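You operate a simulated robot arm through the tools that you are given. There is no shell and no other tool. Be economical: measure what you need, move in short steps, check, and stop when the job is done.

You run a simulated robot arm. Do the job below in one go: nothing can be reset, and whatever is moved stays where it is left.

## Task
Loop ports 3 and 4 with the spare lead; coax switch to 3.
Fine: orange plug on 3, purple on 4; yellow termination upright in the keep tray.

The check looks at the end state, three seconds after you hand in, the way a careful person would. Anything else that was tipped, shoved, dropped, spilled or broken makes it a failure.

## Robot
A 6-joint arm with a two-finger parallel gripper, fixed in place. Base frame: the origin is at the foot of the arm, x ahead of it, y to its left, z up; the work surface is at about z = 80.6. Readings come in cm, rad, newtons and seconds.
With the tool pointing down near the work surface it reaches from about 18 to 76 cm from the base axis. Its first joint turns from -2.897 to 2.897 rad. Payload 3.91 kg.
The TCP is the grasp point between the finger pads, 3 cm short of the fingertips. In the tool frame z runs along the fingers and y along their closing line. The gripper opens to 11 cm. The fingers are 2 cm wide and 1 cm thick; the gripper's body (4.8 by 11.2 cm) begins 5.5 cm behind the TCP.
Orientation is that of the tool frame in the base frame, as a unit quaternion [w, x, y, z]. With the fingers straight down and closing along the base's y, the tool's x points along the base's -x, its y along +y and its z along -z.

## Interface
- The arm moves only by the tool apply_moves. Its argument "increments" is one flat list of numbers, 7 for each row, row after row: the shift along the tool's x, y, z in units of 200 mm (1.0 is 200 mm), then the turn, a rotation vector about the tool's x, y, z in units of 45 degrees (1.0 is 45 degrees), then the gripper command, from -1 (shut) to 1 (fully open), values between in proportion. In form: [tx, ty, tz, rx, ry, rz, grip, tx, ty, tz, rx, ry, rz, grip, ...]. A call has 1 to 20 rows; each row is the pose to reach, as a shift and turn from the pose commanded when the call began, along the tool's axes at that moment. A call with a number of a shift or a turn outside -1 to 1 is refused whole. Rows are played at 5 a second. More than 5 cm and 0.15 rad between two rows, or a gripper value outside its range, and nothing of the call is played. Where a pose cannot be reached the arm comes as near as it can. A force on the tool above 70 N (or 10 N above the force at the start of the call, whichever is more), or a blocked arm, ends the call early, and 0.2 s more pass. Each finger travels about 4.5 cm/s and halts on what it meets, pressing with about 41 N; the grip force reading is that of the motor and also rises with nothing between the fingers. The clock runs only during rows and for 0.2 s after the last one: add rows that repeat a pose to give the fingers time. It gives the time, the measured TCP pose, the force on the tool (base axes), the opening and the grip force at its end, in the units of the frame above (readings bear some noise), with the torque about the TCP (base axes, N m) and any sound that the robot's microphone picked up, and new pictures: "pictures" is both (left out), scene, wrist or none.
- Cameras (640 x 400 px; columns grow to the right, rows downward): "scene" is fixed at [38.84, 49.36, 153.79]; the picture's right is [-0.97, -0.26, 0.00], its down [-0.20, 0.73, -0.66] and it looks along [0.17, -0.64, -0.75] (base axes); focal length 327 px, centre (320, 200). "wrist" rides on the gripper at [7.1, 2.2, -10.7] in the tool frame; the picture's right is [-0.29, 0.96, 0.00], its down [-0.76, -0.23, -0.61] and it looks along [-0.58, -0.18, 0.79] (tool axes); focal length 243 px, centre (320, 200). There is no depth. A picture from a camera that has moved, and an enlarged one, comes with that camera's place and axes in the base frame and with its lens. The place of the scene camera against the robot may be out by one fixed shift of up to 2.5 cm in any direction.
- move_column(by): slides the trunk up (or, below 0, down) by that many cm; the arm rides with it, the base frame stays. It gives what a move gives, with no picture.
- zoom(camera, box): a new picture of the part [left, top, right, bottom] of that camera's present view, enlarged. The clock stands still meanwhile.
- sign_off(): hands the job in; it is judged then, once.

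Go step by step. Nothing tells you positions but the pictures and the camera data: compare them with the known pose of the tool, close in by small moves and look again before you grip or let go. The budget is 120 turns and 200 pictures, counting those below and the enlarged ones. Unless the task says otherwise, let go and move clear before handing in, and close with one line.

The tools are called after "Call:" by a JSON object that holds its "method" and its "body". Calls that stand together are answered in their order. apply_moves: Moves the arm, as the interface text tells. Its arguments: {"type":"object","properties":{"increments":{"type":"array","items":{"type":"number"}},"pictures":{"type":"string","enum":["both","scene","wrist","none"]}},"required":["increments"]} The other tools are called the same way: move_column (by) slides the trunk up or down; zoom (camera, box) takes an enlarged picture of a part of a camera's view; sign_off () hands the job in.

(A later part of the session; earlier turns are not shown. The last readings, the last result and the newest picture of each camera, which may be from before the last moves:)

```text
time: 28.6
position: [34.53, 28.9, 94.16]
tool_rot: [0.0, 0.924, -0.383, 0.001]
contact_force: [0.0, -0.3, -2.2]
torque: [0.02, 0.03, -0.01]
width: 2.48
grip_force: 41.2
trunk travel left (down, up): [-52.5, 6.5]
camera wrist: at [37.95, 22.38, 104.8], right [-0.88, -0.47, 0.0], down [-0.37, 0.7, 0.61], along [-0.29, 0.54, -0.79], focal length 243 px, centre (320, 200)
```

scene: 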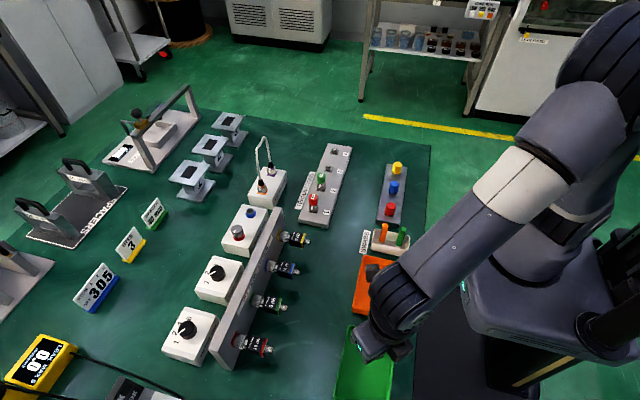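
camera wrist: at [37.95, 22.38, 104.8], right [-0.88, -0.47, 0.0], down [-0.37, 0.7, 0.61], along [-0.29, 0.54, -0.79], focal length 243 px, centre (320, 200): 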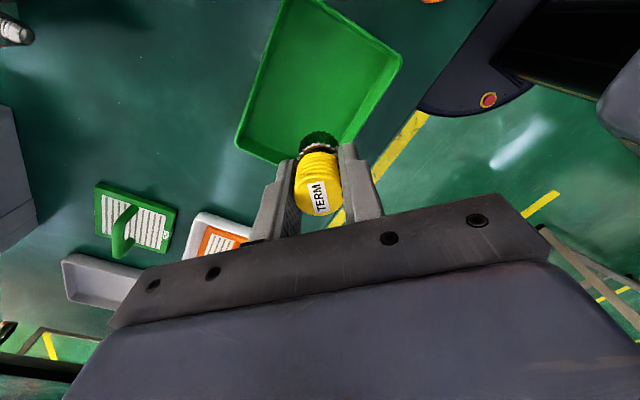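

I'm over the tray; I'll descend toward the floor in stages, checking force.

Call:
{"method": "apply_moves", "body": {"increments": [0.053, 0.017, 0.1, 0, 0, 0, -0.8, 0.053, 0.017, 0.25, 0, 0, 0, -0.8, 0.053, 0.017, 0.38, 0, 0, 0, -0.8, 0.053, 0.017, 0.43, 0, 0, 0, -0.8, 0.053, 0.017, 0.44, 0, 0, 0, -0.8, 0.053, 0.017, 0.45, 0, 0, 0, -0.8, 0.053, 0.017, 0.45, 0, 0, 0, -0.8], "pictures": "both"}}

```text
time: 30.2
position: [34.88, 28.08, 84.93]
tool_rot: [0.0, 0.924, -0.383, 0.0]
contact_force: [0.7, 0.8, -1.1]
torque: [-0.04, 0.0, 0.01]
width: 2.49
grip_force: 41.6
trunk travel left (down, up): [-52.5, 6.5]
camera wrist: at [38.48, 21.55, 95.69], right [-0.88, -0.47, 0.0], down [-0.37, 0.7, 0.61], along [-0.29, 0.54, -0.79], focal length 243 px, centre (320, 200)
```

scene: 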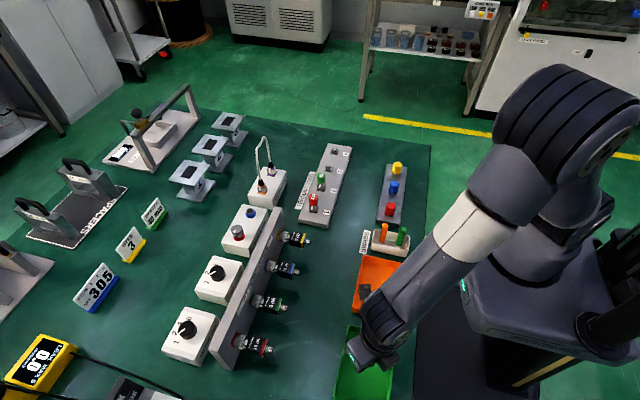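
wrist: 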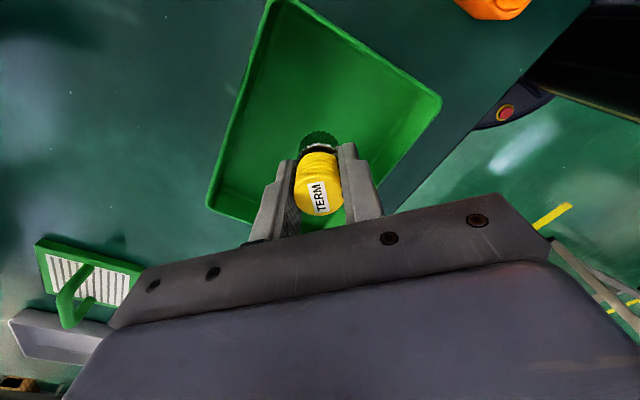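

Call:
{"method": "apply_moves", "body": {"increments": [0, 0, 0.007, 0, 0, 0, -0.8, 0, 0, 0.014, 0, 0, 0, -0.8, 0, 0, 0.014, 0, 0, 0, -0.8], "pictures": "none"}}

```text
time: 31.0
position: [35.04, 28.02, 84.71]
tool_rot: [0.0, 0.924, -0.382, 0.0]
contact_force: [-0.1, -0.2, -0.3]
torque: [-0.01, 0.03, -0.04]
width: 2.52
grip_force: 40.9
trunk travel left (down, up): [-52.5, 6.5]
```

Call:
{"method": "apply_moves", "body": {"increments": [0, 0, 0.007, 0, 0, 0, -0.8, 0, 0, 0.014, 0, 0, 0, -0.8, 0, 0, 0.014, 0, 0, 0, -0.8], "pictures": "none"}}

Call:
{"method": "apply_moves", "body": {"increments": [0, 0, 0.005, 0, 0, 0, -0.8, 0, 0, 0.01, 0, 0, 0, -0.8, 0, 0, 0.01, 0, 0, 0, -0.8], "pictures": "none"}}

```text
time: 31.8
position: [35.12, 27.94, 84.55]
tool_rot: [0.0, 0.924, -0.384, -0.001]
contact_force: [0.4, 0.1, -0.9]
torque: [0.0, -0.02, -0.02]
width: 2.48
grip_force: 40.8
trunk travel left (down, up): [-52.5, 6.5]
```

```text
time: 32.6
position: [35.05, 27.96, 84.21]
tool_rot: [0.0, 0.924, -0.383, 0.0]
contact_force: [0.6, -0.4, -1.4]
torque: [-0.02, 0.03, -0.01]
width: 2.5
grip_force: 41.1
trunk travel left (down, up): [-52.5, 6.5]
```

Call:
{"method": "apply_moves", "body": {"increments": [0, 0, 0.005, 0, 0, 0, -0.8, 0, 0, 0.01, 0, 0, 0, -0.8, 0, 0, 0.01, 0, 0, 0, -0.8], "pictures": "none"}}

Call:
{"method": "apply_moves", "body": {"increments": [0, 0, 0.005, 0, 0, 0, -0.8, 0, 0, 0.01, 0, 0, 0, -0.8, 0, 0, 0.01, 0, 0, 0, -0.8], "pictures": "wrist"}}

Call:
{"method": "zoom", "body": {"camera": "wrist", "box": [200, 80, 440, 240]}}

```text
time: 33.4
position: [35.08, 28.11, 84.0]
tool_rot: [0.0, 0.924, -0.383, 0.0]
contact_force: [0.2, 0.1, -1.8]
torque: [-0.03, -0.01, -0.02]
width: 2.49
grip_force: 41.4
trunk travel left (down, up): [-52.5, 6.5]
```

```text
time: 34.2
position: [34.99, 28.03, 83.75]
tool_rot: [0.001, 0.924, -0.382, 0.0]
contact_force: [-0.3, 0.8, -1.0]
torque: [0.01, -0.03, -0.01]
width: 2.52
grip_force: 41.3
trunk travel left (down, up): [-52.5, 6.5]
camera wrist: at [38.47, 21.59, 94.56], right [-0.88, -0.47, 0.0], down [-0.37, 0.7, 0.61], along [-0.29, 0.54, -0.79], focal length 243 px, centre (320, 200)
```

wrist: 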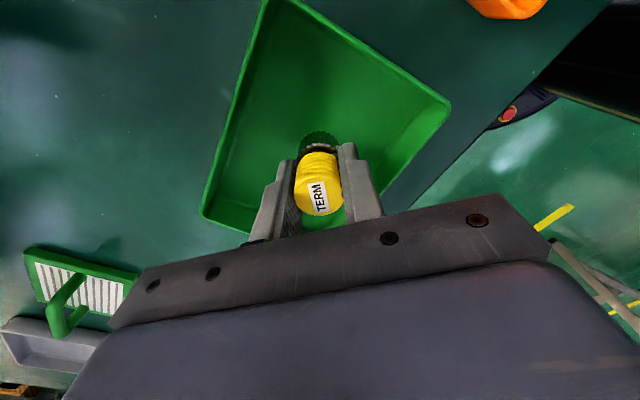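

```text
2.50 times, centred on (320, 160) of wrist
camera zoom: at [38.47, 21.59, 94.56], right [-0.88, -0.47, 0.0], down [-0.37, 0.7, 0.61], along [-0.29, 0.54, -0.79], focal length 606 px, centre (320, 300)
```

zoom: 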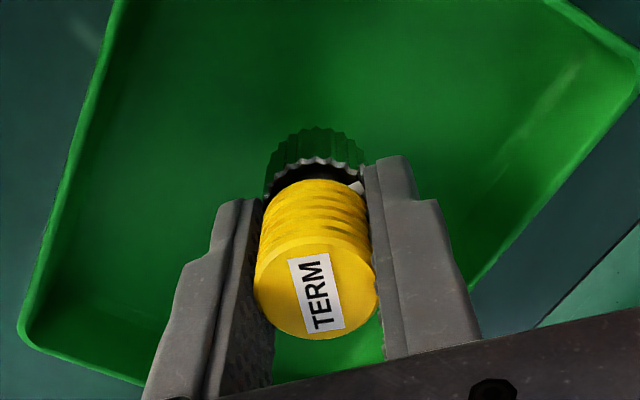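

Call:
{"method": "apply_moves", "body": {"increments": [0, 0, 0.005, 0, 0, 0, -0.8, 0, 0, 0.01, 0, 0, 0, -0.8, 0, 0, 0.01, 0, 0, 0, -0.8], "pictures": "none"}}

Call:
{"method": "apply_moves", "body": {"increments": [0, 0, 0.005, 0, 0, 0, -0.8, 0, 0, 0.005, 0, 0, 0, -0.8, 0, 0, 0.005, 0, 0, 0, -0.8], "pictures": "none"}}

```text
time: 35.0
position: [35.0, 28.07, 83.64]
tool_rot: [0.0, 0.924, -0.382, 0.0]
contact_force: [0.8, 0.3, -1.2]
torque: [-0.01, 0.0, -0.01]
width: 2.51
grip_force: 41.0
trunk travel left (down, up): [-52.5, 6.5]
```

```text
time: 35.8
position: [35.0, 27.99, 83.5]
tool_rot: [0.001, 0.924, -0.383, 0.0]
contact_force: [-0.6, -0.5, -1.0]
torque: [0.01, -0.02, -0.01]
width: 2.52
grip_force: 41.1
trunk travel left (down, up): [-52.5, 6.5]
```

Call:
{"method": "apply_moves", "body": {"increments": [0, 0, 0.005, 0, 0, 0, -0.8, 0, 0, 0.01, 0, 0, 0, -0.8, 0, 0, 0.01, 0, 0, 0, -0.8], "pictures": "none"}}

Call:
{"method": "apply_moves", "body": {"increments": [0, 0, 0.005, 0, 0, 0, -0.8, 0, 0, 0.005, 0, 0, 0, -0.8, 0, 0, 0.005, 0, 0, 0, -0.8], "pictures": "none"}}

Call:
{"method": "zoom", "body": {"camera": "wrist", "box": [200, 80, 440, 240]}}

```text
time: 36.6
position: [35.02, 28.02, 83.37]
tool_rot: [0.0, 0.924, -0.383, 0.0]
contact_force: [0.4, 1.2, -1.3]
torque: [0.01, 0.03, -0.04]
width: 2.5
grip_force: 40.5
trunk travel left (down, up): [-52.5, 6.5]
```

```text
time: 37.4
position: [34.96, 28.07, 83.19]
tool_rot: [0.0, 0.924, -0.382, 0.0]
contact_force: [-0.8, -0.3, -1.1]
torque: [0.0, 0.0, 0.01]
width: 2.54
grip_force: 40.9
trunk travel left (down, up): [-52.5, 6.5]
```

```text
2.50 times, centred on (320, 160) of wrist
camera zoom: at [38.43, 21.59, 93.91], right [-0.88, -0.47, 0.0], down [-0.37, 0.7, 0.61], along [-0.29, 0.54, -0.79], focal length 606 px, centre (320, 300)
```

zoom: 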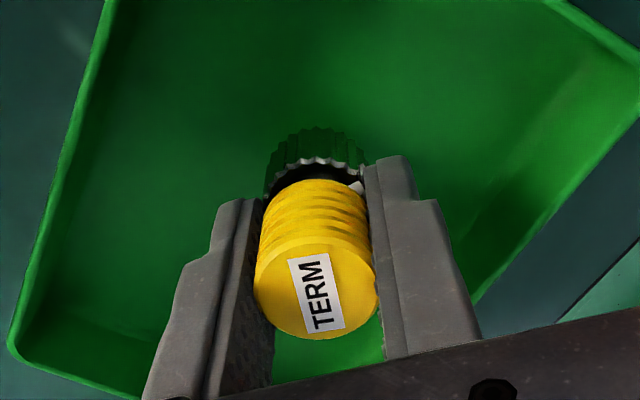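

Still free; I'll keep lowering in small steps until contact shows.

Call:
{"method": "apply_moves", "body": {"increments": [0, 0, 0.005, 0, 0, 0, -0.8, 0, 0, 0.01, 0, 0, 0, -0.8, 0, 0, 0.015, 0, 0, 0, -0.8, 0, 0, 0.015, 0, 0, 0, -0.8], "pictures": "none"}}

Call:
{"method": "apply_moves", "body": {"increments": [0, 0, 0.005, 0, 0, 0, -0.8, 0, 0, 0.01, 0, 0, 0, -0.8, 0, 0, 0.01, 0, 0, 0, -0.8], "pictures": "scene"}}

```text
time: 38.4
position: [35.06, 28.06, 82.99]
tool_rot: [0.0, 0.924, -0.383, 0.0]
contact_force: [-0.2, -0.6, -1.2]
torque: [0.03, -0.03, 0.02]
width: 2.52
grip_force: 41.1
trunk travel left (down, up): [-52.5, 6.5]
```

```text
time: 39.2
position: [34.94, 27.99, 82.9]
tool_rot: [0.0, 0.924, -0.383, 0.001]
contact_force: [0.5, 0.2, -1.2]
torque: [0.01, 0.0, -0.03]
width: 2.51
grip_force: 40.9
trunk travel left (down, up): [-52.5, 6.5]
```

scene: 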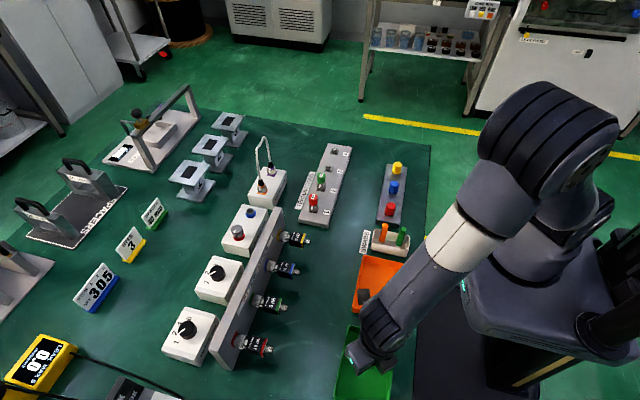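

Call:
{"method": "apply_moves", "body": {"increments": [0, 0, 0.005, 0, 0, 0, -0.8, 0, 0, 0.01, 0, 0, 0, -0.8, 0, 0, 0.015, 0, 0, 0, -0.8, 0, 0, 0.015, 0, 0, 0, -0.8], "pictures": "none"}}

Call:
{"method": "apply_moves", "body": {"increments": [0, 0, 0.005, 0, 0, 0, -0.8, 0, 0, 0.01, 0, 0, 0, -0.8, 0, 0, 0.015, 0, 0, 0, -0.8, 0, 0, 0.015, 0, 0, 0, -0.8], "pictures": "none"}}

Call:
{"method": "zoom", "body": {"camera": "wrist", "box": [200, 80, 440, 240]}}

```text
time: 40.2
position: [34.97, 28.07, 82.65]
tool_rot: [-0.001, 0.924, -0.382, 0.001]
contact_force: [-1.6, -3.0, 30.5]
torque: [-0.24, 0.12, -0.04]
width: 2.51
grip_force: 40.7
trunk travel left (down, up): [-52.5, 6.5]
```

```text
time: 41.2
position: [34.93, 27.96, 82.56]
tool_rot: [-0.003, 0.924, -0.383, 0.001]
contact_force: [-1.9, -4.4, 60.7]
torque: [-0.35, 0.19, -0.04]
width: 2.5
grip_force: 41.1
trunk travel left (down, up): [-52.5, 6.5]
```

```text
2.50 times, centred on (320, 160) of wrist
camera zoom: at [38.4, 21.46, 93.19], right [-0.88, -0.47, -0.01], down [-0.38, 0.7, 0.61], along [-0.28, 0.54, -0.79], focal length 606 px, centre (320, 300)
```

zoom: 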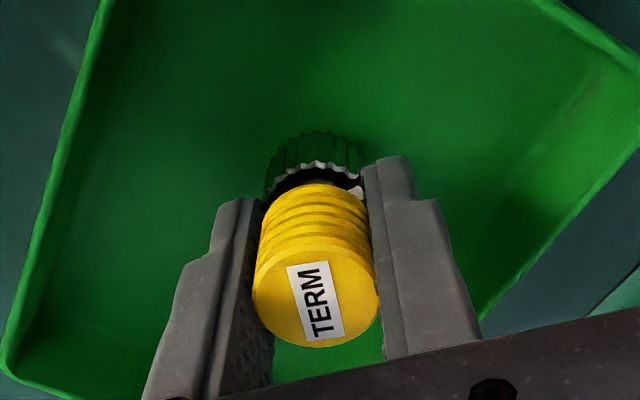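

Contact. I'll relax the downward push, then open the fingers.

Call:
{"method": "apply_moves", "body": {"increments": [0, 0, -0.012, 0, 0, 0, -0.8, 0, 0, -0.024, 0, 0, 0, -0.8, 0, 0, -0.025, 0, 0, 0, -0.8], "pictures": "none"}}

Call:
{"method": "apply_moves", "body": {"increments": [0, 0, 0, 0, 0, 0, -0.45, 0, 0, 0, 0, 0, 0, -0.2, 0, 0, 0, 0, 0, 0, -0.2, 0, 0, 0, 0, 0, 0, -0.2], "pictures": "wrist"}}

Call:
{"method": "zoom", "body": {"camera": "wrist", "box": [200, 80, 440, 240]}}

```text
time: 42.0
position: [34.96, 28.02, 82.52]
tool_rot: [0.001, 0.924, -0.383, -0.001]
contact_force: [2.2, 1.5, 8.4]
torque: [0.19, -0.14, 0.01]
width: 2.5
grip_force: 40.3
trunk travel left (down, up): [-52.5, 6.5]
```

```text
time: 43.0
position: [35.03, 27.98, 82.57]
tool_rot: [0.001, 0.924, -0.383, 0.0]
contact_force: [0.5, -0.7, 0.2]
torque: [0.0, 0.02, -0.02]
width: 4.39
grip_force: 0.0
trunk travel left (down, up): [-52.5, 6.5]
camera wrist: at [38.5, 21.53, 93.34], right [-0.88, -0.47, 0.0], down [-0.37, 0.7, 0.61], along [-0.29, 0.54, -0.79], focal length 243 px, centre (320, 200)
```

wrist: 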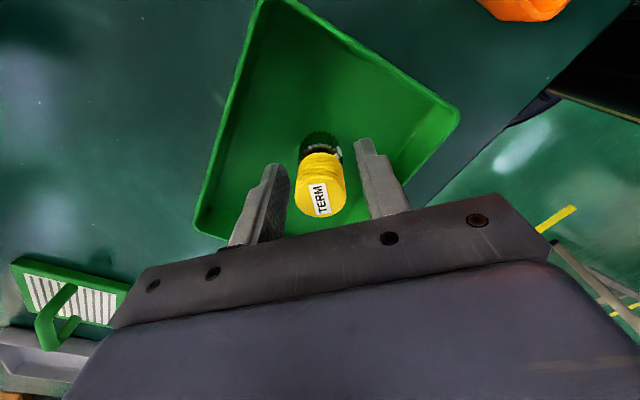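

```text
2.50 times, centred on (320, 160) of wrist
camera zoom: at [38.5, 21.53, 93.34], right [-0.88, -0.47, 0.0], down [-0.37, 0.7, 0.61], along [-0.29, 0.54, -0.79], focal length 606 px, centre (320, 300)
```

zoom: 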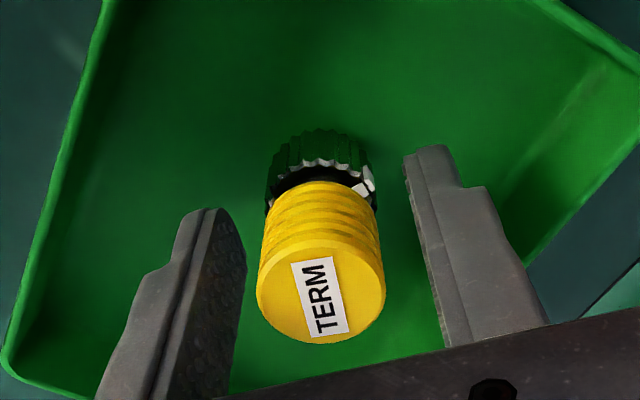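

The termination stands upright in the KEEP tray. I'll rise straight up, turning the gripper back, then head to the spare lead.

Call:
{"method": "apply_moves", "body": {"increments": [0, 0, -0.1, 0, 0, 0, -0.2, 0, 0, -0.25, 0, 0, 0, -0.2, 0, 0, -0.45, 0, 0, 0.167, 0, 0, 0, -0.65, 0, 0, 0.333, 0, 0, 0, -0.85, 0, 0, 0.5, 0, 0, 0, -1, 0, 0, 0.667, 0, 0, 0, -1, 0, 0, 0.833, 0, 0, 0, -1, 0, 0, 1, 0], "pictures": "scene"}}

Call:
{"method": "zoom", "body": {"camera": "scene", "box": [320, 300, 420, 400]}}

```text
time: 44.8
position: [35.02, 28.07, 102.69]
tool_rot: [0.0, -0.707, 0.707, 0.0]
contact_force: [-0.1, -0.2, 0.1]
torque: [0.01, 0.02, -0.04]
width: 5.49
grip_force: 0.1
trunk travel left (down, up): [-52.5, 6.5]
```

scene: 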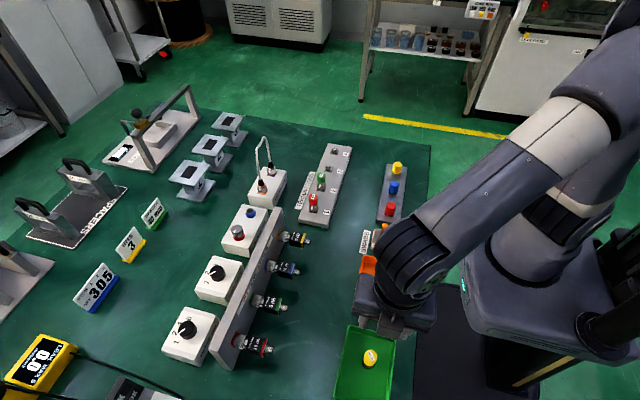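

```text
4.00 times, centred on (370, 350) of scene
camera zoom: at [38.84, 49.36, 153.79], right [-0.97, -0.26, 0.0], down [-0.2, 0.73, -0.66], along [0.17, -0.64, -0.75], focal length 1309 px, centre (120, -400)
```

zoom: 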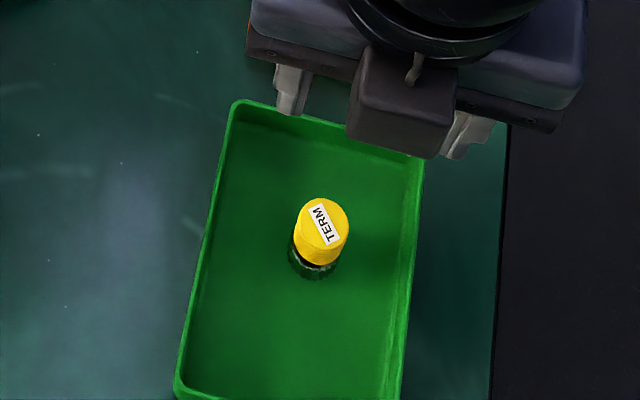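

Upright and well inside the tray. The coax switch is near, so I'll go look at its knob next.

Call:
{"method": "apply_moves", "body": {"increments": [0.083, -0.167, 0, 0, 0, 0.167, 0, 0.167, -0.333, 0, 0, 0, 0.333, 0, 0.25, -0.5, 0, 0, 0, 0.5, 0, 0.333, -0.667, 0, 0, 0, 0.667, 0, 0.417, -0.833, 0, 0, 0, 0.833, 0, 0.5, -1, 0, 0, 0, 1, 0], "pictures": "none"}}

Call:
{"method": "apply_moves", "body": {"increments": [0, 0, 0, 0, 0, 0.167, 0, 0, 0, 0, 0, 0, 0.333, 0, 0, 0, 0, 0, 0, 0.5, 0, 0, 0, 0, 0, 0, 0.667, 0, 0, 0, 0, 0, 0, 0.833, 0, 0, 0, 0, 0, 0, 1, 0, 0, 0, 0, 0, 0, 1, 0], "pictures": "wrist"}}

```text
time: 46.2
position: [55.17, 18.15, 102.74]
tool_rot: [0.0, -0.382, 0.924, 0.0]
contact_force: [0.4, 0.4, 0.7]
torque: [0.02, -0.02, -0.01]
width: 5.51
grip_force: 0.0
trunk travel left (down, up): [-52.5, 6.5]
```

```text
time: 47.8
position: [55.05, 18.03, 102.8]
tool_rot: [-0.001, 0.002, 1.0, 0.001]
contact_force: [0.8, -1.0, -0.7]
torque: [0.01, 0.03, -0.01]
width: 5.51
grip_force: 0.0
trunk travel left (down, up): [-52.5, 6.5]
camera wrist: at [47.88, 20.29, 113.4], right [0.29, 0.96, 0.0], down [0.76, -0.23, 0.61], along [0.58, -0.18, -0.79], focal length 243 px, centre (320, 200)
```

wrist: 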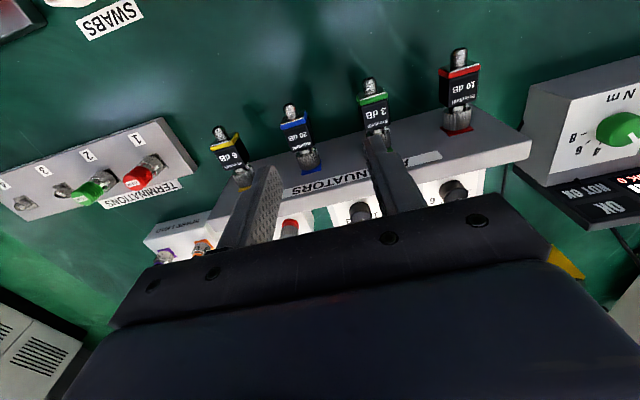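

Call:
{"method": "apply_moves", "body": {"increments": [-0.2, 0.03, 0, 0, 0, 0, 0, -0.4, 0.06, 0, 0, 0, 0, 0, -0.6, 0.1, 0, 0, 0, 0, 0, -0.6, 0.1, 0, 0, 0, 0, 0], "pictures": "both"}}

Call:
{"method": "zoom", "body": {"camera": "wrist", "box": [220, 80, 460, 230]}}

Call:
{"method": "zoom", "body": {"camera": "scene", "box": [180, 200, 280, 310]}}

```text
time: 48.8
position: [67.3, 19.93, 102.49]
tool_rot: [-0.001, 0.0, 1.0, 0.0]
contact_force: [0.6, -0.2, -0.3]
torque: [0.01, 0.02, 0.01]
width: 5.5
grip_force: 0.0
trunk travel left (down, up): [-52.5, 6.5]
camera wrist: at [60.08, 22.19, 113.29], right [0.29, 0.96, 0.0], down [0.76, -0.23, 0.61], along [0.58, -0.18, -0.79], focal length 243 px, centre (320, 200)
```

scene: 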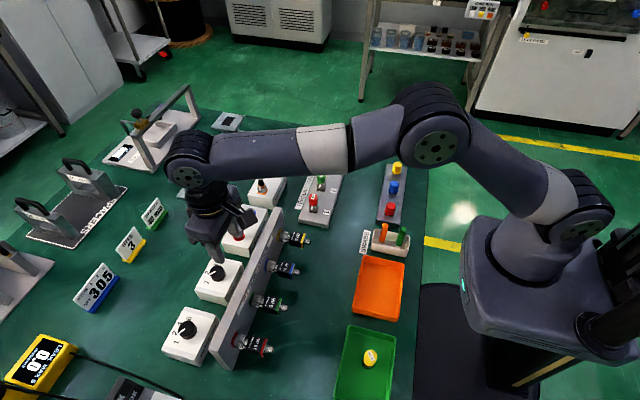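
wrist: 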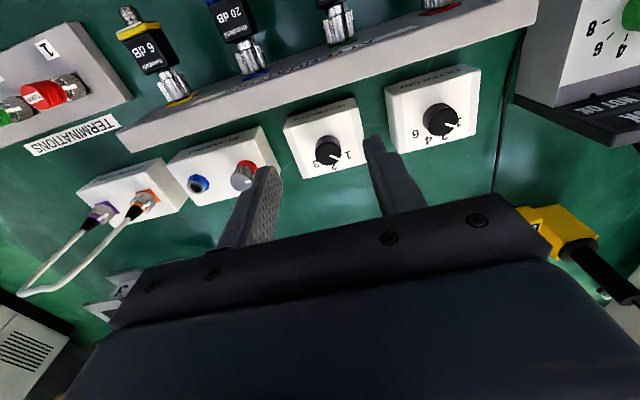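

```text
2.67 times, centred on (340, 155) of wrist
camera zoom: at [60.08, 22.19, 113.29], right [0.29, 0.96, 0.0], down [0.76, -0.23, 0.61], along [0.58, -0.18, -0.79], focal length 647 px, centre (267, 320)
```

zoom: 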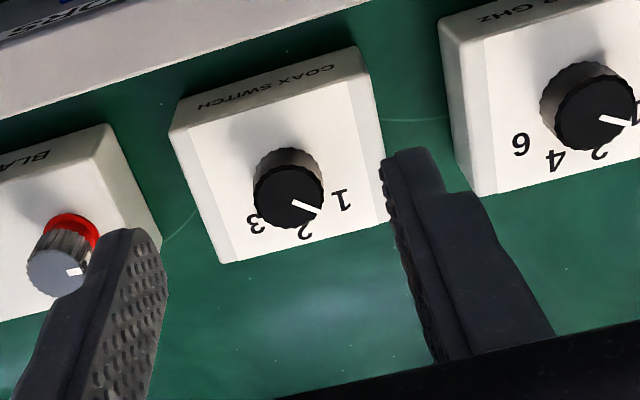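

```text
3.64 times, centred on (230, 255) of scene
camera zoom: at [38.84, 49.36, 153.79], right [-0.97, -0.26, 0.0], down [-0.2, 0.73, -0.66], along [0.17, -0.64, -0.75], focal length 1190 px, centre (647, 0)
```

zoom: 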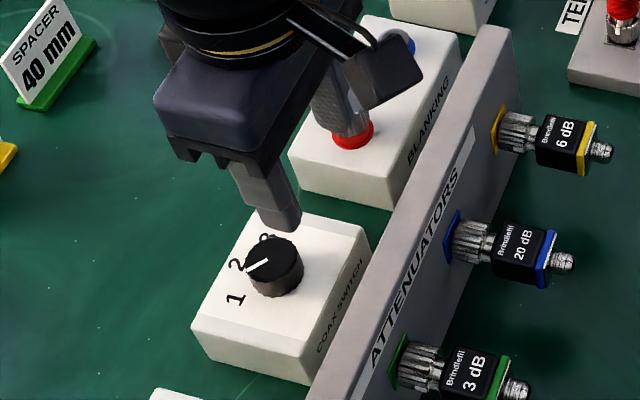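

The pointer is at 1, and 3 lies about 84° clockwise (seen from above). The knob is around (74.4, 19), near the reach limit, so I'll test reaching above it with the tool vertical.

Call:
{"method": "apply_moves", "body": {"increments": [-0.12, -0.02, 0.05, 0, 0, 0, 0, -0.24, -0.04, 0.1, 0, 0, 0, 0, -0.35, -0.06, 0.2, 0, 0, 0, 0, -0.35, -0.06, 0.35, 0, 0, 0, 0, -0.35, -0.06, 0.35, 0, 0, 0, 0], "pictures": "both"}}

Call:
{"method": "zoom", "body": {"camera": "wrist", "box": [220, 80, 460, 230]}}

Call:
{"method": "zoom", "body": {"camera": "scene", "box": [180, 200, 280, 310]}}

```text
time: 50.0
position: [73.03, 18.54, 95.27]
tool_rot: [0.001, 0.001, 1.0, 0.0]
contact_force: [0.3, -0.9, 0.3]
torque: [-0.03, 0.03, 0.03]
width: 5.48
grip_force: 0.1
out of reach, approached as far as the arm can: row 3, 4, 5
trunk travel left (down, up): [-52.5, 6.5]
camera wrist: at [65.82, 20.74, 106.03], right [0.29, 0.96, 0.0], down [0.76, -0.23, 0.61], along [0.58, -0.18, -0.79], focal length 243 px, centre (320, 200)
```

scene: 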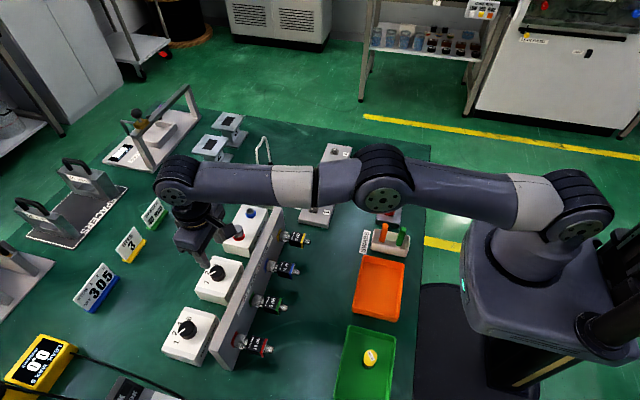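
wrist: 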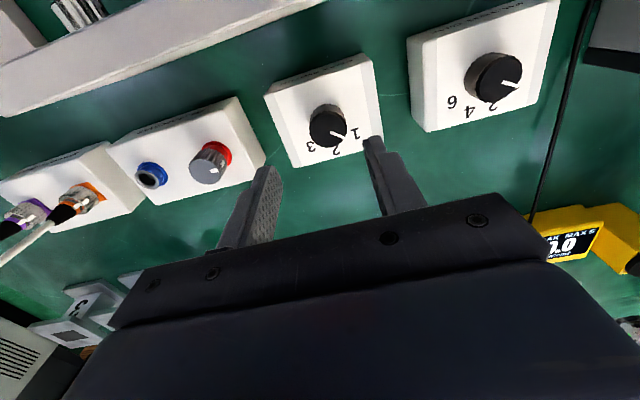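

```text
2.67 times, centred on (340, 155) of wrist
camera zoom: at [65.82, 20.74, 106.03], right [0.29, 0.96, 0.0], down [0.76, -0.23, 0.61], along [0.58, -0.18, -0.79], focal length 647 px, centre (267, 320)
```

zoom: 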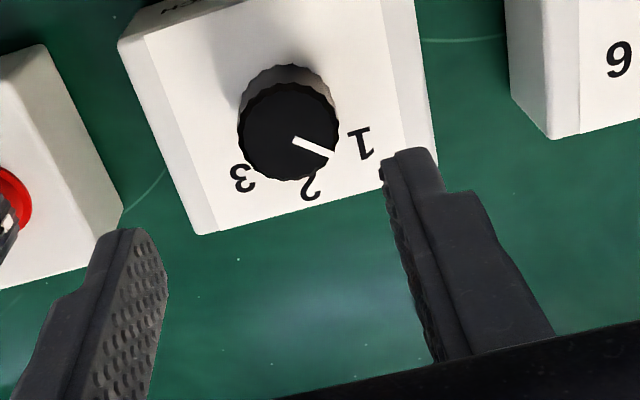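

```text
3.64 times, centred on (230, 255) of scene
camera zoom: at [38.84, 49.36, 153.79], right [-0.97, -0.26, 0.0], down [-0.2, 0.73, -0.66], along [0.17, -0.64, -0.75], focal length 1190 px, centre (647, 0)
```

zoom: 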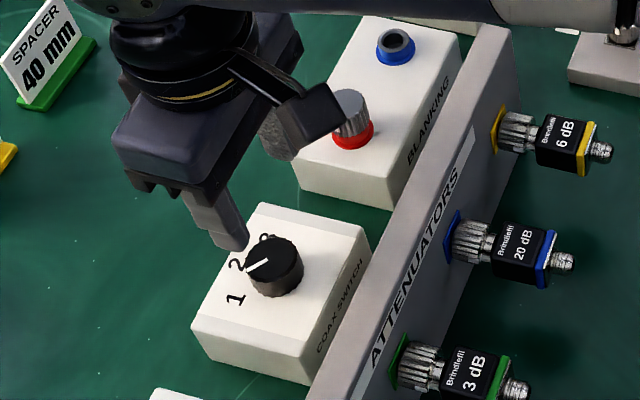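

The knob is about (74.1, 18.8), top near z=84, just beyond vertical reach, so I'll use a tilted grasp. First back off slightly and yaw, then pitch the fingers forward.

Call:
{"method": "apply_moves", "body": {"increments": [0.15, 0, -0.05, 0, 0, 0, 0, 0.25, 0, -0.1, 0, 0, -0.167, 0, 0.25, 0, -0.1, 0, 0, -0.333, 0, 0.25, 0, -0.1, 0, 0, -0.5, 0, 0.25, 0, -0.1, 0, 0, -0.667, 0, 0.25, 0, -0.1, 0, 0, -0.833, 0, 0.25, 0, -0.1, 0, 0, -1, 0], "pictures": "none"}}

Call:
{"method": "apply_moves", "body": {"increments": [0, 0, 0, 0, -0.185, 0, 0, 0, 0, 0, 0, -0.37, 0, 0, 0, 0, 0, 0, -0.556, 0, 0, 0, 0, 0, 0, -0.556, 0, 0], "pictures": "both"}}

```text
time: 51.6
position: [67.88, 18.56, 97.45]
tool_rot: [0.0, -0.384, 0.923, 0.0]
contact_force: [-0.4, 0.3, -0.2]
torque: [0.01, -0.01, 0.0]
width: 5.53
grip_force: 0.0
trunk travel left (down, up): [-52.5, 6.5]
```

```text
time: 52.6
position: [67.88, 18.5, 97.38]
tool_rot: [0.201, -0.373, 0.902, 0.083]
contact_force: [0.2, 0.0, 0.2]
torque: [0.02, 0.01, -0.05]
width: 5.49
grip_force: 0.2
trunk travel left (down, up): [-52.5, 6.5]
camera wrist: at [58.51, 12.31, 104.12], right [-0.49, 0.86, 0.12], down [0.47, 0.14, 0.87], along [0.74, 0.49, -0.47], focal length 243 px, centre (320, 200)
```

scene: 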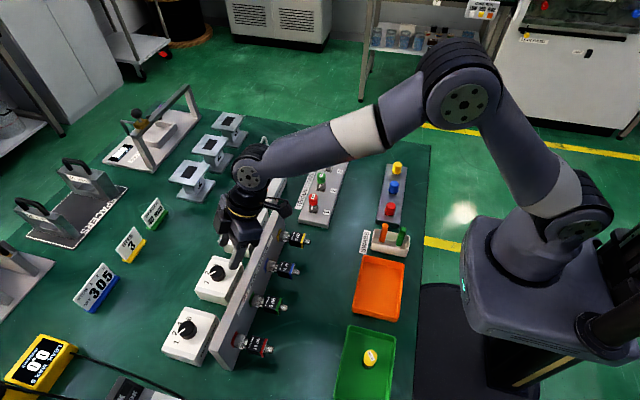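
wrist: 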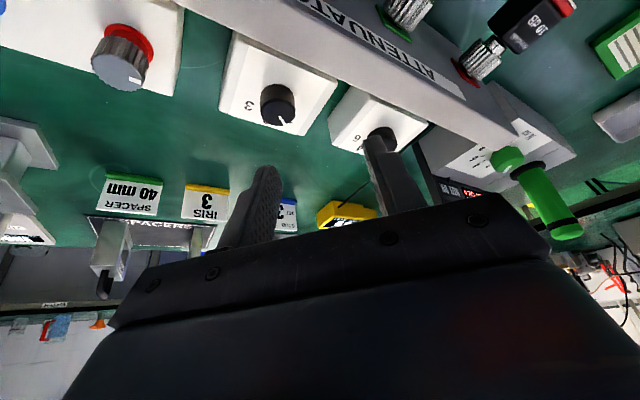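

Now I'll approach to just above the knob and look again.

Call:
{"method": "apply_moves", "body": {"increments": [0, -0.1, 0.13, 0, 0, 0, 0, 0, -0.198, 0.26, 0, 0, 0, 0, 0.003, -0.198, 0.407, 0, 0, 0, 0, 0.003, -0.198, 0.407, 0, 0, 0, 0], "pictures": "both"}}

Call:
{"method": "zoom", "body": {"camera": "wrist", "box": [220, 80, 420, 220]}}

Call:
{"method": "zoom", "body": {"camera": "scene", "box": [180, 220, 260, 310]}}

```text
time: 53.6
position: [73.07, 18.03, 90.03]
tool_rot: [0.2, -0.374, 0.902, 0.083]
contact_force: [0.6, 0.4, -0.6]
torque: [0.0, 0.01, -0.02]
width: 5.52
grip_force: 0.0
trunk travel left (down, up): [-52.5, 6.5]
camera wrist: at [63.65, 11.86, 96.77], right [-0.49, 0.86, 0.12], down [0.47, 0.14, 0.87], along [0.74, 0.49, -0.47], focal length 243 px, centre (320, 200)
```

scene: 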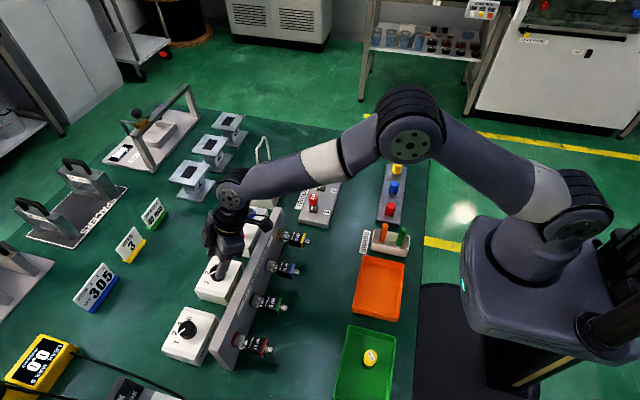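
wrist: 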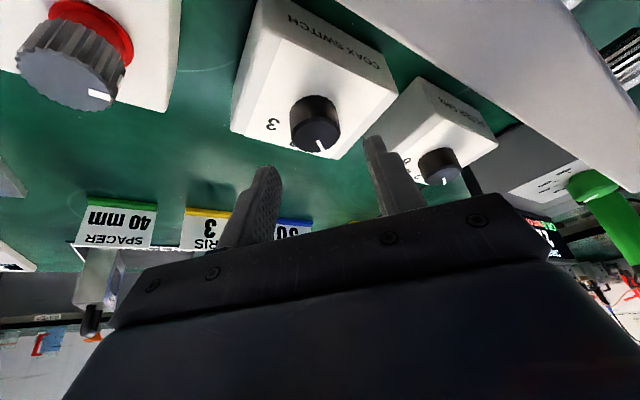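

```text
2.86 times, centred on (320, 150) of wrist
camera zoom: at [63.65, 11.86, 96.77], right [-0.49, 0.86, 0.12], down [0.47, 0.14, 0.87], along [0.74, 0.49, -0.47], focal length 693 px, centre (320, 343)
```

zoom: 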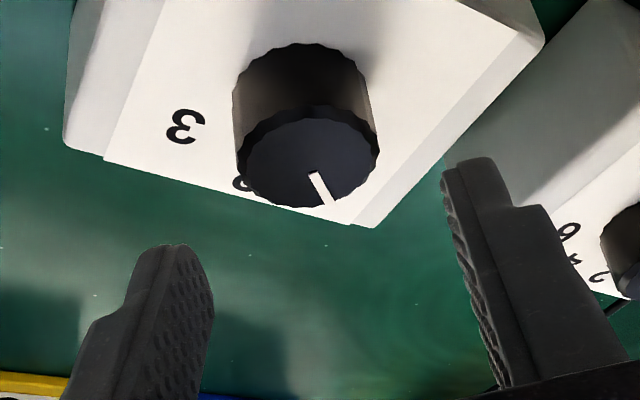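

```text
4.44 times, centred on (220, 265) of scene
camera zoom: at [38.84, 49.36, 153.79], right [-0.97, -0.26, 0.0], down [-0.2, 0.73, -0.66], along [0.17, -0.64, -0.75], focal length 1454 px, centre (764, -89)
```

zoom: 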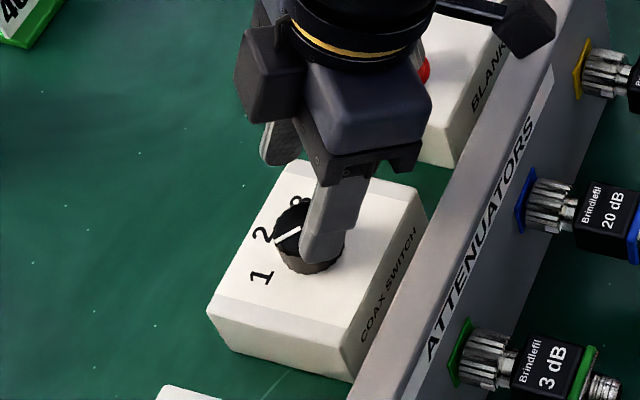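

Combining the views, the knob axis is about (73.15, 18.7) with its top near z=86.3. I'll lower the fingers around it.

Call:
{"method": "apply_moves", "body": {"increments": [0.036, 0.021, 0.02, 0, 0, 0, 0, 0.055, 0.021, 0.05, 0, 0, 0, 0, 0.073, 0.021, 0.08, 0, 0, 0, 0, 0.073, 0.021, 0.098, 0, 0, 0, 0, 0.073, 0.021, 0.098, 0, 0, 0, 0], "pictures": "both"}}

Call:
{"method": "zoom", "body": {"camera": "wrist", "box": [220, 80, 420, 220]}}

Call:
{"method": "zoom", "body": {"camera": "scene", "box": [180, 220, 260, 310]}}

```text
time: 54.8
position: [72.44, 17.98, 87.71]
tool_rot: [0.199, -0.374, 0.902, 0.083]
contact_force: [-0.1, -0.4, -0.3]
torque: [0.03, 0.01, 0.0]
width: 5.5
grip_force: 0.1
trunk travel left (down, up): [-52.5, 6.5]
camera wrist: at [63.12, 11.86, 94.33], right [-0.49, 0.86, 0.12], down [0.47, 0.14, 0.87], along [0.73, 0.49, -0.47], focal length 243 px, centre (320, 200)
```

scene: 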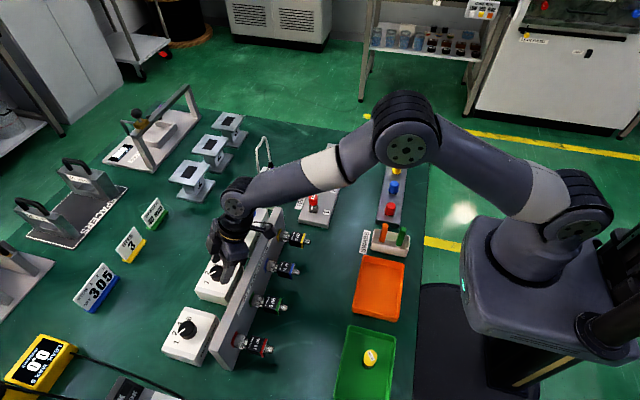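
wrist: 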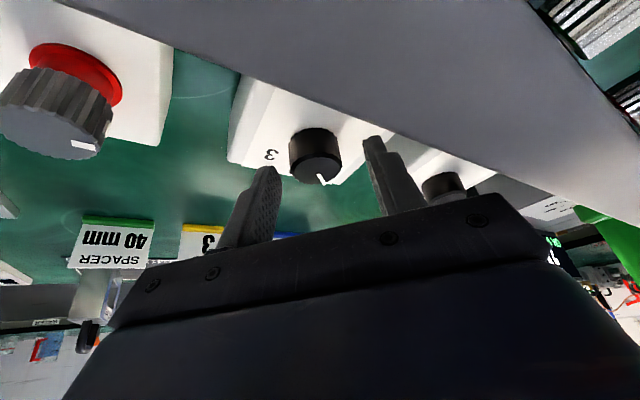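

```text
2.86 times, centred on (320, 150) of wrist
camera zoom: at [63.12, 11.86, 94.33], right [-0.49, 0.86, 0.12], down [0.47, 0.14, 0.87], along [0.73, 0.49, -0.47], focal length 693 px, centre (320, 343)
```

zoom: 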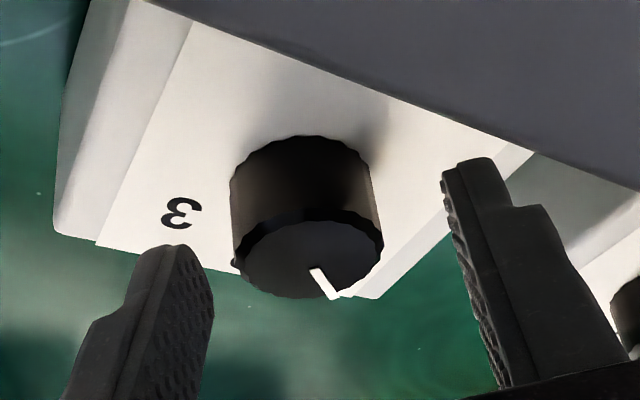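

```text
4.44 times, centred on (220, 265) of scene
camera zoom: at [38.84, 49.36, 153.79], right [-0.97, -0.26, 0.0], down [-0.2, 0.73, -0.66], along [0.17, -0.64, -0.75], focal length 1454 px, centre (764, -89)
```

zoom: 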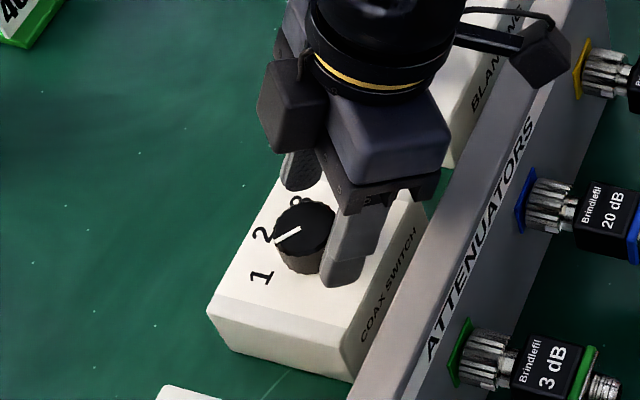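

The wrist view suggests the knob is slightly farther ahead and lower; I'll nudge forward about 0.7 cm and down 0.4 cm.

Call:
{"method": "apply_moves", "body": {"increments": [-0.012, -0.01, 0.016, 0, 0, 0, 0, -0.023, -0.01, 0.033, 0, 0, 0, 0, -0.023, -0.01, 0.033, 0, 0, 0, 0], "pictures": "none"}}

Call:
{"method": "zoom", "body": {"camera": "wrist", "box": [220, 80, 420, 220]}}

Call:
{"method": "zoom", "body": {"camera": "scene", "box": [190, 240, 250, 290]}}

```text
time: 55.6
position: [73.11, 18.58, 87.26]
tool_rot: [0.2, -0.373, 0.902, 0.083]
contact_force: [0.2, 0.0, 0.1]
torque: [-0.02, 0.0, -0.03]
width: 5.52
grip_force: 0.0
trunk travel left (down, up): [-52.5, 6.5]
```

```text
2.86 times, centred on (320, 150) of wrist
camera zoom: at [63.69, 12.3, 93.98], right [-0.49, 0.86, 0.12], down [0.47, 0.14, 0.87], along [0.73, 0.49, -0.47], focal length 693 px, centre (320, 343)
```

zoom: 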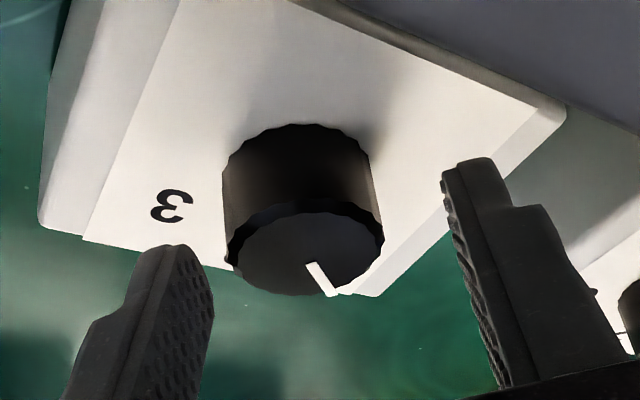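

```text
8.00 times, centred on (220, 265) of scene
camera zoom: at [38.84, 49.36, 153.79], right [-0.97, -0.26, 0.0], down [-0.2, 0.73, -0.66], along [0.17, -0.64, -0.75], focal length 2618 px, centre (1120, -320)
```

zoom: 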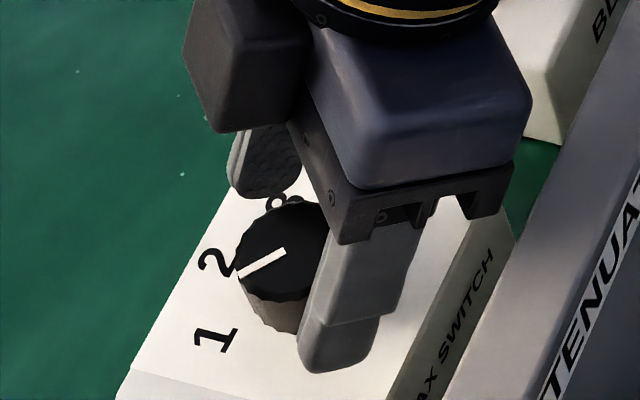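

The knob turns out to be a bit farther and lower, and my wrist camera would come close to the attenuator panel with this tilt. I'll rise, reduce the tilt to 15°, and re-approach.

Call:
{"method": "apply_moves", "body": {"increments": [-0.0423, 0, -0.0906, 0, 0, 0, 0, -0.0423, 0, -0.0906, 0, 0.111, 0, 0, -0.0423, 0, -0.0906, 0, 0.222, 0, 0, -0.0423, 0, -0.0906, 0, 0.222, 0, 0], "pictures": "none"}}

```text
time: 56.6
position: [72.91, 18.53, 89.18]
tool_rot: [0.121, -0.379, 0.916, 0.05]
contact_force: [0.0, -0.2, -1.5]
torque: [-0.01, 0.05, 0.01]
width: 5.48
grip_force: 0.1
trunk travel left (down, up): [-52.5, 6.5]
```

Call:
{"method": "apply_moves", "body": {"increments": [-0.03, -0.01, 0.03, 0, 0, 0, 0, -0.0526, -0.022, 0.0607, 0, 0, 0, 0, -0.0526, -0.022, 0.0607, 0, 0, 0, 0], "pictures": "none"}}

Call:
{"method": "zoom", "body": {"camera": "wrist", "box": [220, 60, 420, 220]}}

Call:
{"method": "zoom", "body": {"camera": "scene", "box": [180, 220, 260, 290]}}

```text
time: 57.4
position: [74.43, 19.12, 88.5]
tool_rot: [0.12, -0.379, 0.916, 0.05]
contact_force: [-0.6, -0.2, 0.5]
torque: [0.0, 0.02, -0.01]
width: 5.49
grip_force: 0.1
trunk travel left (down, up): [-52.5, 6.5]
```

```text
2.50 times, centred on (320, 140) of wrist
camera zoom: at [65.93, 13.91, 96.84], right [-0.48, 0.87, 0.08], down [0.57, 0.24, 0.78], along [0.67, 0.42, -0.62], focal length 606 px, centre (320, 350)
```

zoom: 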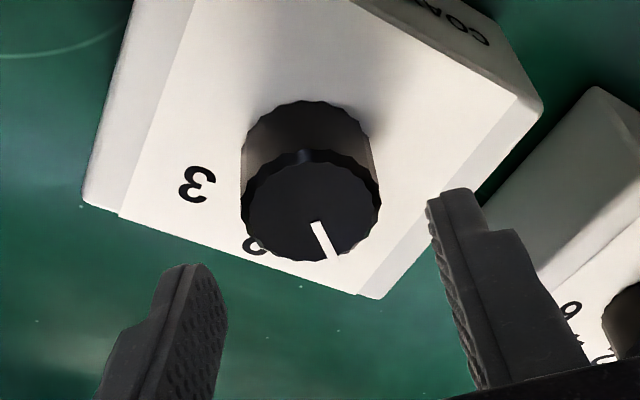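

```text
5.71 times, centred on (220, 255) of scene
camera zoom: at [38.84, 49.36, 153.79], right [-0.97, -0.26, 0.0], down [-0.2, 0.73, -0.66], along [0.17, -0.64, -0.75], focal length 1870 px, centre (891, -114)
```

zoom: 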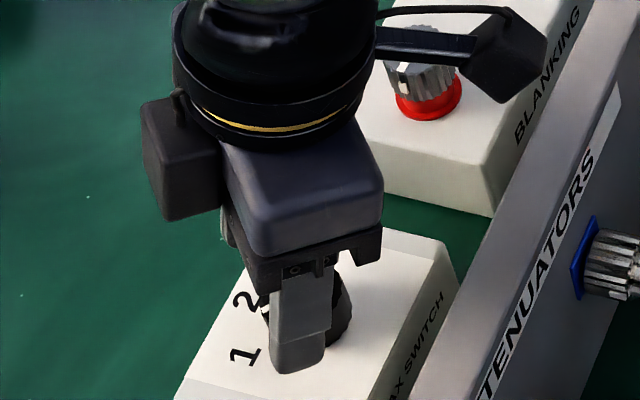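

Call:
{"method": "apply_moves", "body": {"increments": [0.03, 0.0125, 0.03, 0, 0, 0, 0, 0.05, 0.0125, 0.06, 0, 0, 0, 0, 0.0676, 0.0125, 0.096, 0, 0, 0, 0, 0.0676, 0.0125, 0.096, 0, 0, 0, 0], "pictures": "none"}}

Call:
{"method": "zoom", "body": {"camera": "wrist", "box": [220, 60, 420, 220]}}

Call:
{"method": "zoom", "body": {"camera": "scene", "box": [180, 220, 260, 290]}}

```text
time: 58.4
position: [73.53, 18.65, 86.19]
tool_rot: [0.12, -0.38, 0.916, 0.05]
contact_force: [-0.2, -0.2, -0.3]
torque: [-0.02, -0.01, 0.02]
width: 5.52
grip_force: 0.0
trunk travel left (down, up): [-52.5, 6.5]
```

```text
2.50 times, centred on (320, 140) of wrist
camera zoom: at [65.15, 13.46, 94.65], right [-0.48, 0.88, 0.08], down [0.57, 0.24, 0.78], along [0.67, 0.42, -0.62], focal length 606 px, centre (320, 350)
```

zoom: 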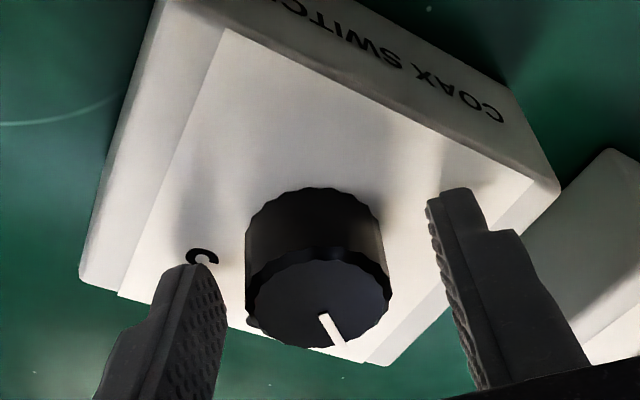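

```text
5.71 times, centred on (220, 255) of scene
camera zoom: at [38.84, 49.36, 153.79], right [-0.97, -0.26, 0.0], down [-0.2, 0.73, -0.66], along [0.17, -0.64, -0.75], focal length 1870 px, centre (891, -114)
```

zoom: 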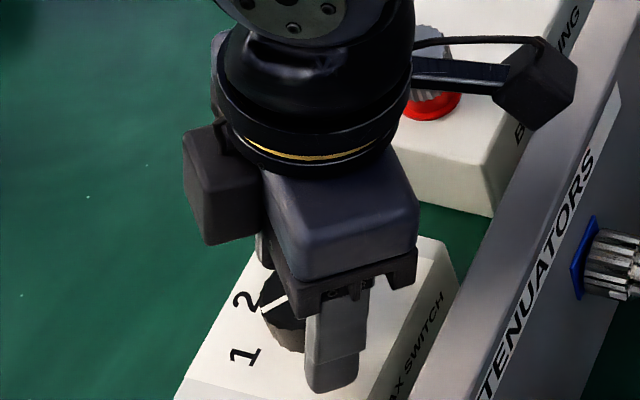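

Well aligned. Now I close on the knob.

Call:
{"method": "apply_moves", "body": {"increments": [0, 0, 0, 0, 0, 0, -0.3, 0, 0, 0, 0, 0, 0, -0.6, 0, 0, 0, 0, 0, 0, -0.7, 0, 0, 0, 0, 0, 0, -0.7], "pictures": "none"}}

Call:
{"method": "zoom", "body": {"camera": "wrist", "box": [220, 60, 420, 220]}}

```text
time: 59.4
position: [73.68, 18.54, 86.22]
tool_rot: [0.121, -0.379, 0.916, 0.05]
contact_force: [3.9, -3.1, -0.8]
torque: [0.25, 0.12, -0.01]
width: 3.34
grip_force: 45.2
trunk travel left (down, up): [-52.5, 6.5]
```

```text
2.50 times, centred on (320, 140) of wrist
camera zoom: at [65.22, 13.4, 94.65], right [-0.48, 0.88, 0.08], down [0.57, 0.24, 0.78], along [0.67, 0.42, -0.62], focal length 606 px, centre (320, 350)
```

zoom: 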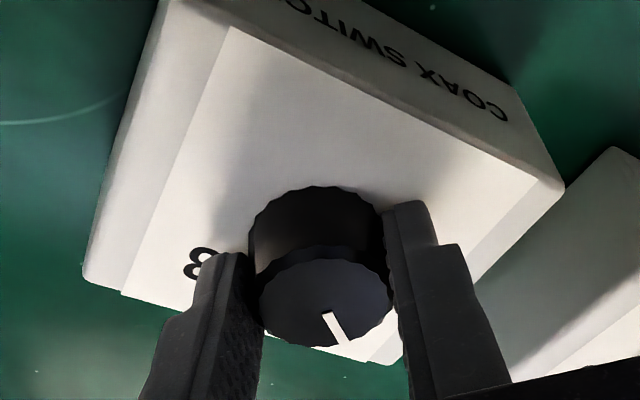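

Gripped (3.34 cm) with little side force. Turning clockwise 45° about the knob's axis.

Call:
{"method": "apply_moves", "body": {"increments": [-0.0003, 0.004, 0, 0.0431, 0, 0.161, -0.7, -0.001, 0.008, 0.0003, 0.0863, 0, 0.322, -0.7, -0.0023, 0.0119, 0.0006, 0.1294, 0, 0.483, -0.7, -0.004, 0.0155, 0.001, 0.1725, 0, 0.644, -0.7, -0.0062, 0.0189, 0.0017, 0.2157, 0, 0.805, -0.7, -0.0088, 0.0219, 0.0024, 0.2588, 0, 0.966, -0.7, -0.0088, 0.0219, 0.0024, 0.2588, 0, 0.966, -0.7], "pictures": "wrist"}}

Call:
{"method": "zoom", "body": {"camera": "wrist", "box": [220, 60, 420, 220]}}

Call:
{"method": "zoom", "body": {"camera": "scene", "box": [180, 220, 260, 290]}}

```text
time: 61.0
position: [73.55, 19.0, 86.18]
tool_rot: [0.131, 0.001, 0.991, 0.0]
contact_force: [7.8, -7.7, 1.0]
torque: [-0.69, 0.21, -0.03]
width: 3.35
grip_force: 44.9
trunk travel left (down, up): [-52.5, 6.5]
camera wrist: at [63.78, 21.24, 94.66], right [0.28, 0.96, 0.08], down [0.58, -0.23, 0.78], along [0.77, -0.18, -0.62], focal length 243 px, centre (320, 200)
```

wrist: 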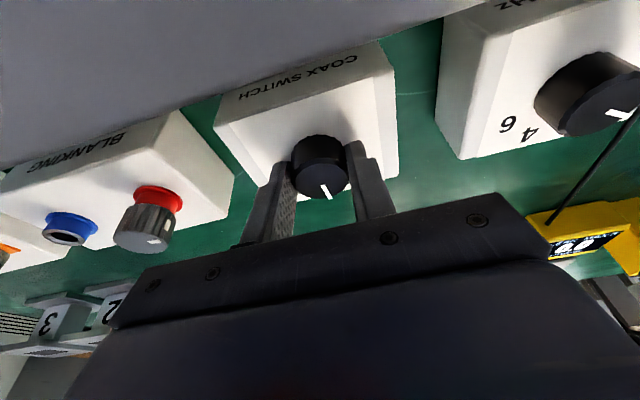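

```text
2.50 times, centred on (320, 140) of wrist
camera zoom: at [63.78, 21.24, 94.66], right [0.28, 0.96, 0.08], down [0.58, -0.23, 0.78], along [0.77, -0.18, -0.62], focal length 606 px, centre (320, 350)
```

zoom: 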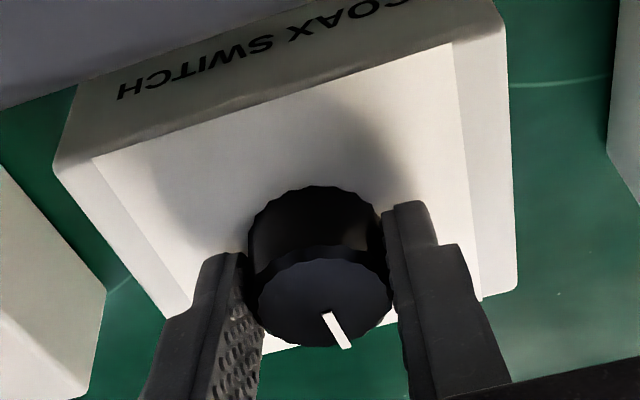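

```text
5.71 times, centred on (220, 255) of scene
camera zoom: at [38.84, 49.36, 153.79], right [-0.97, -0.26, 0.0], down [-0.2, 0.73, -0.66], along [0.17, -0.64, -0.75], focal length 1870 px, centre (891, -114)
```

zoom: 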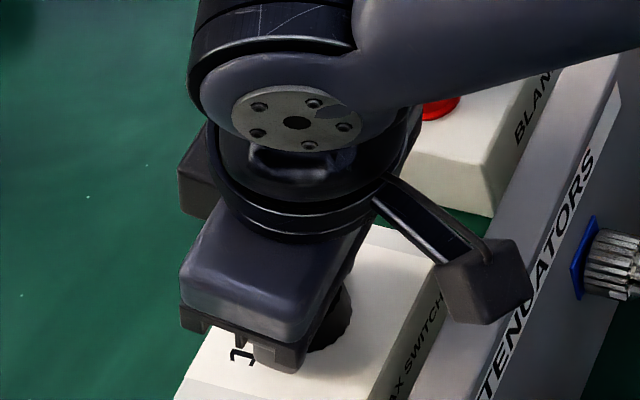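

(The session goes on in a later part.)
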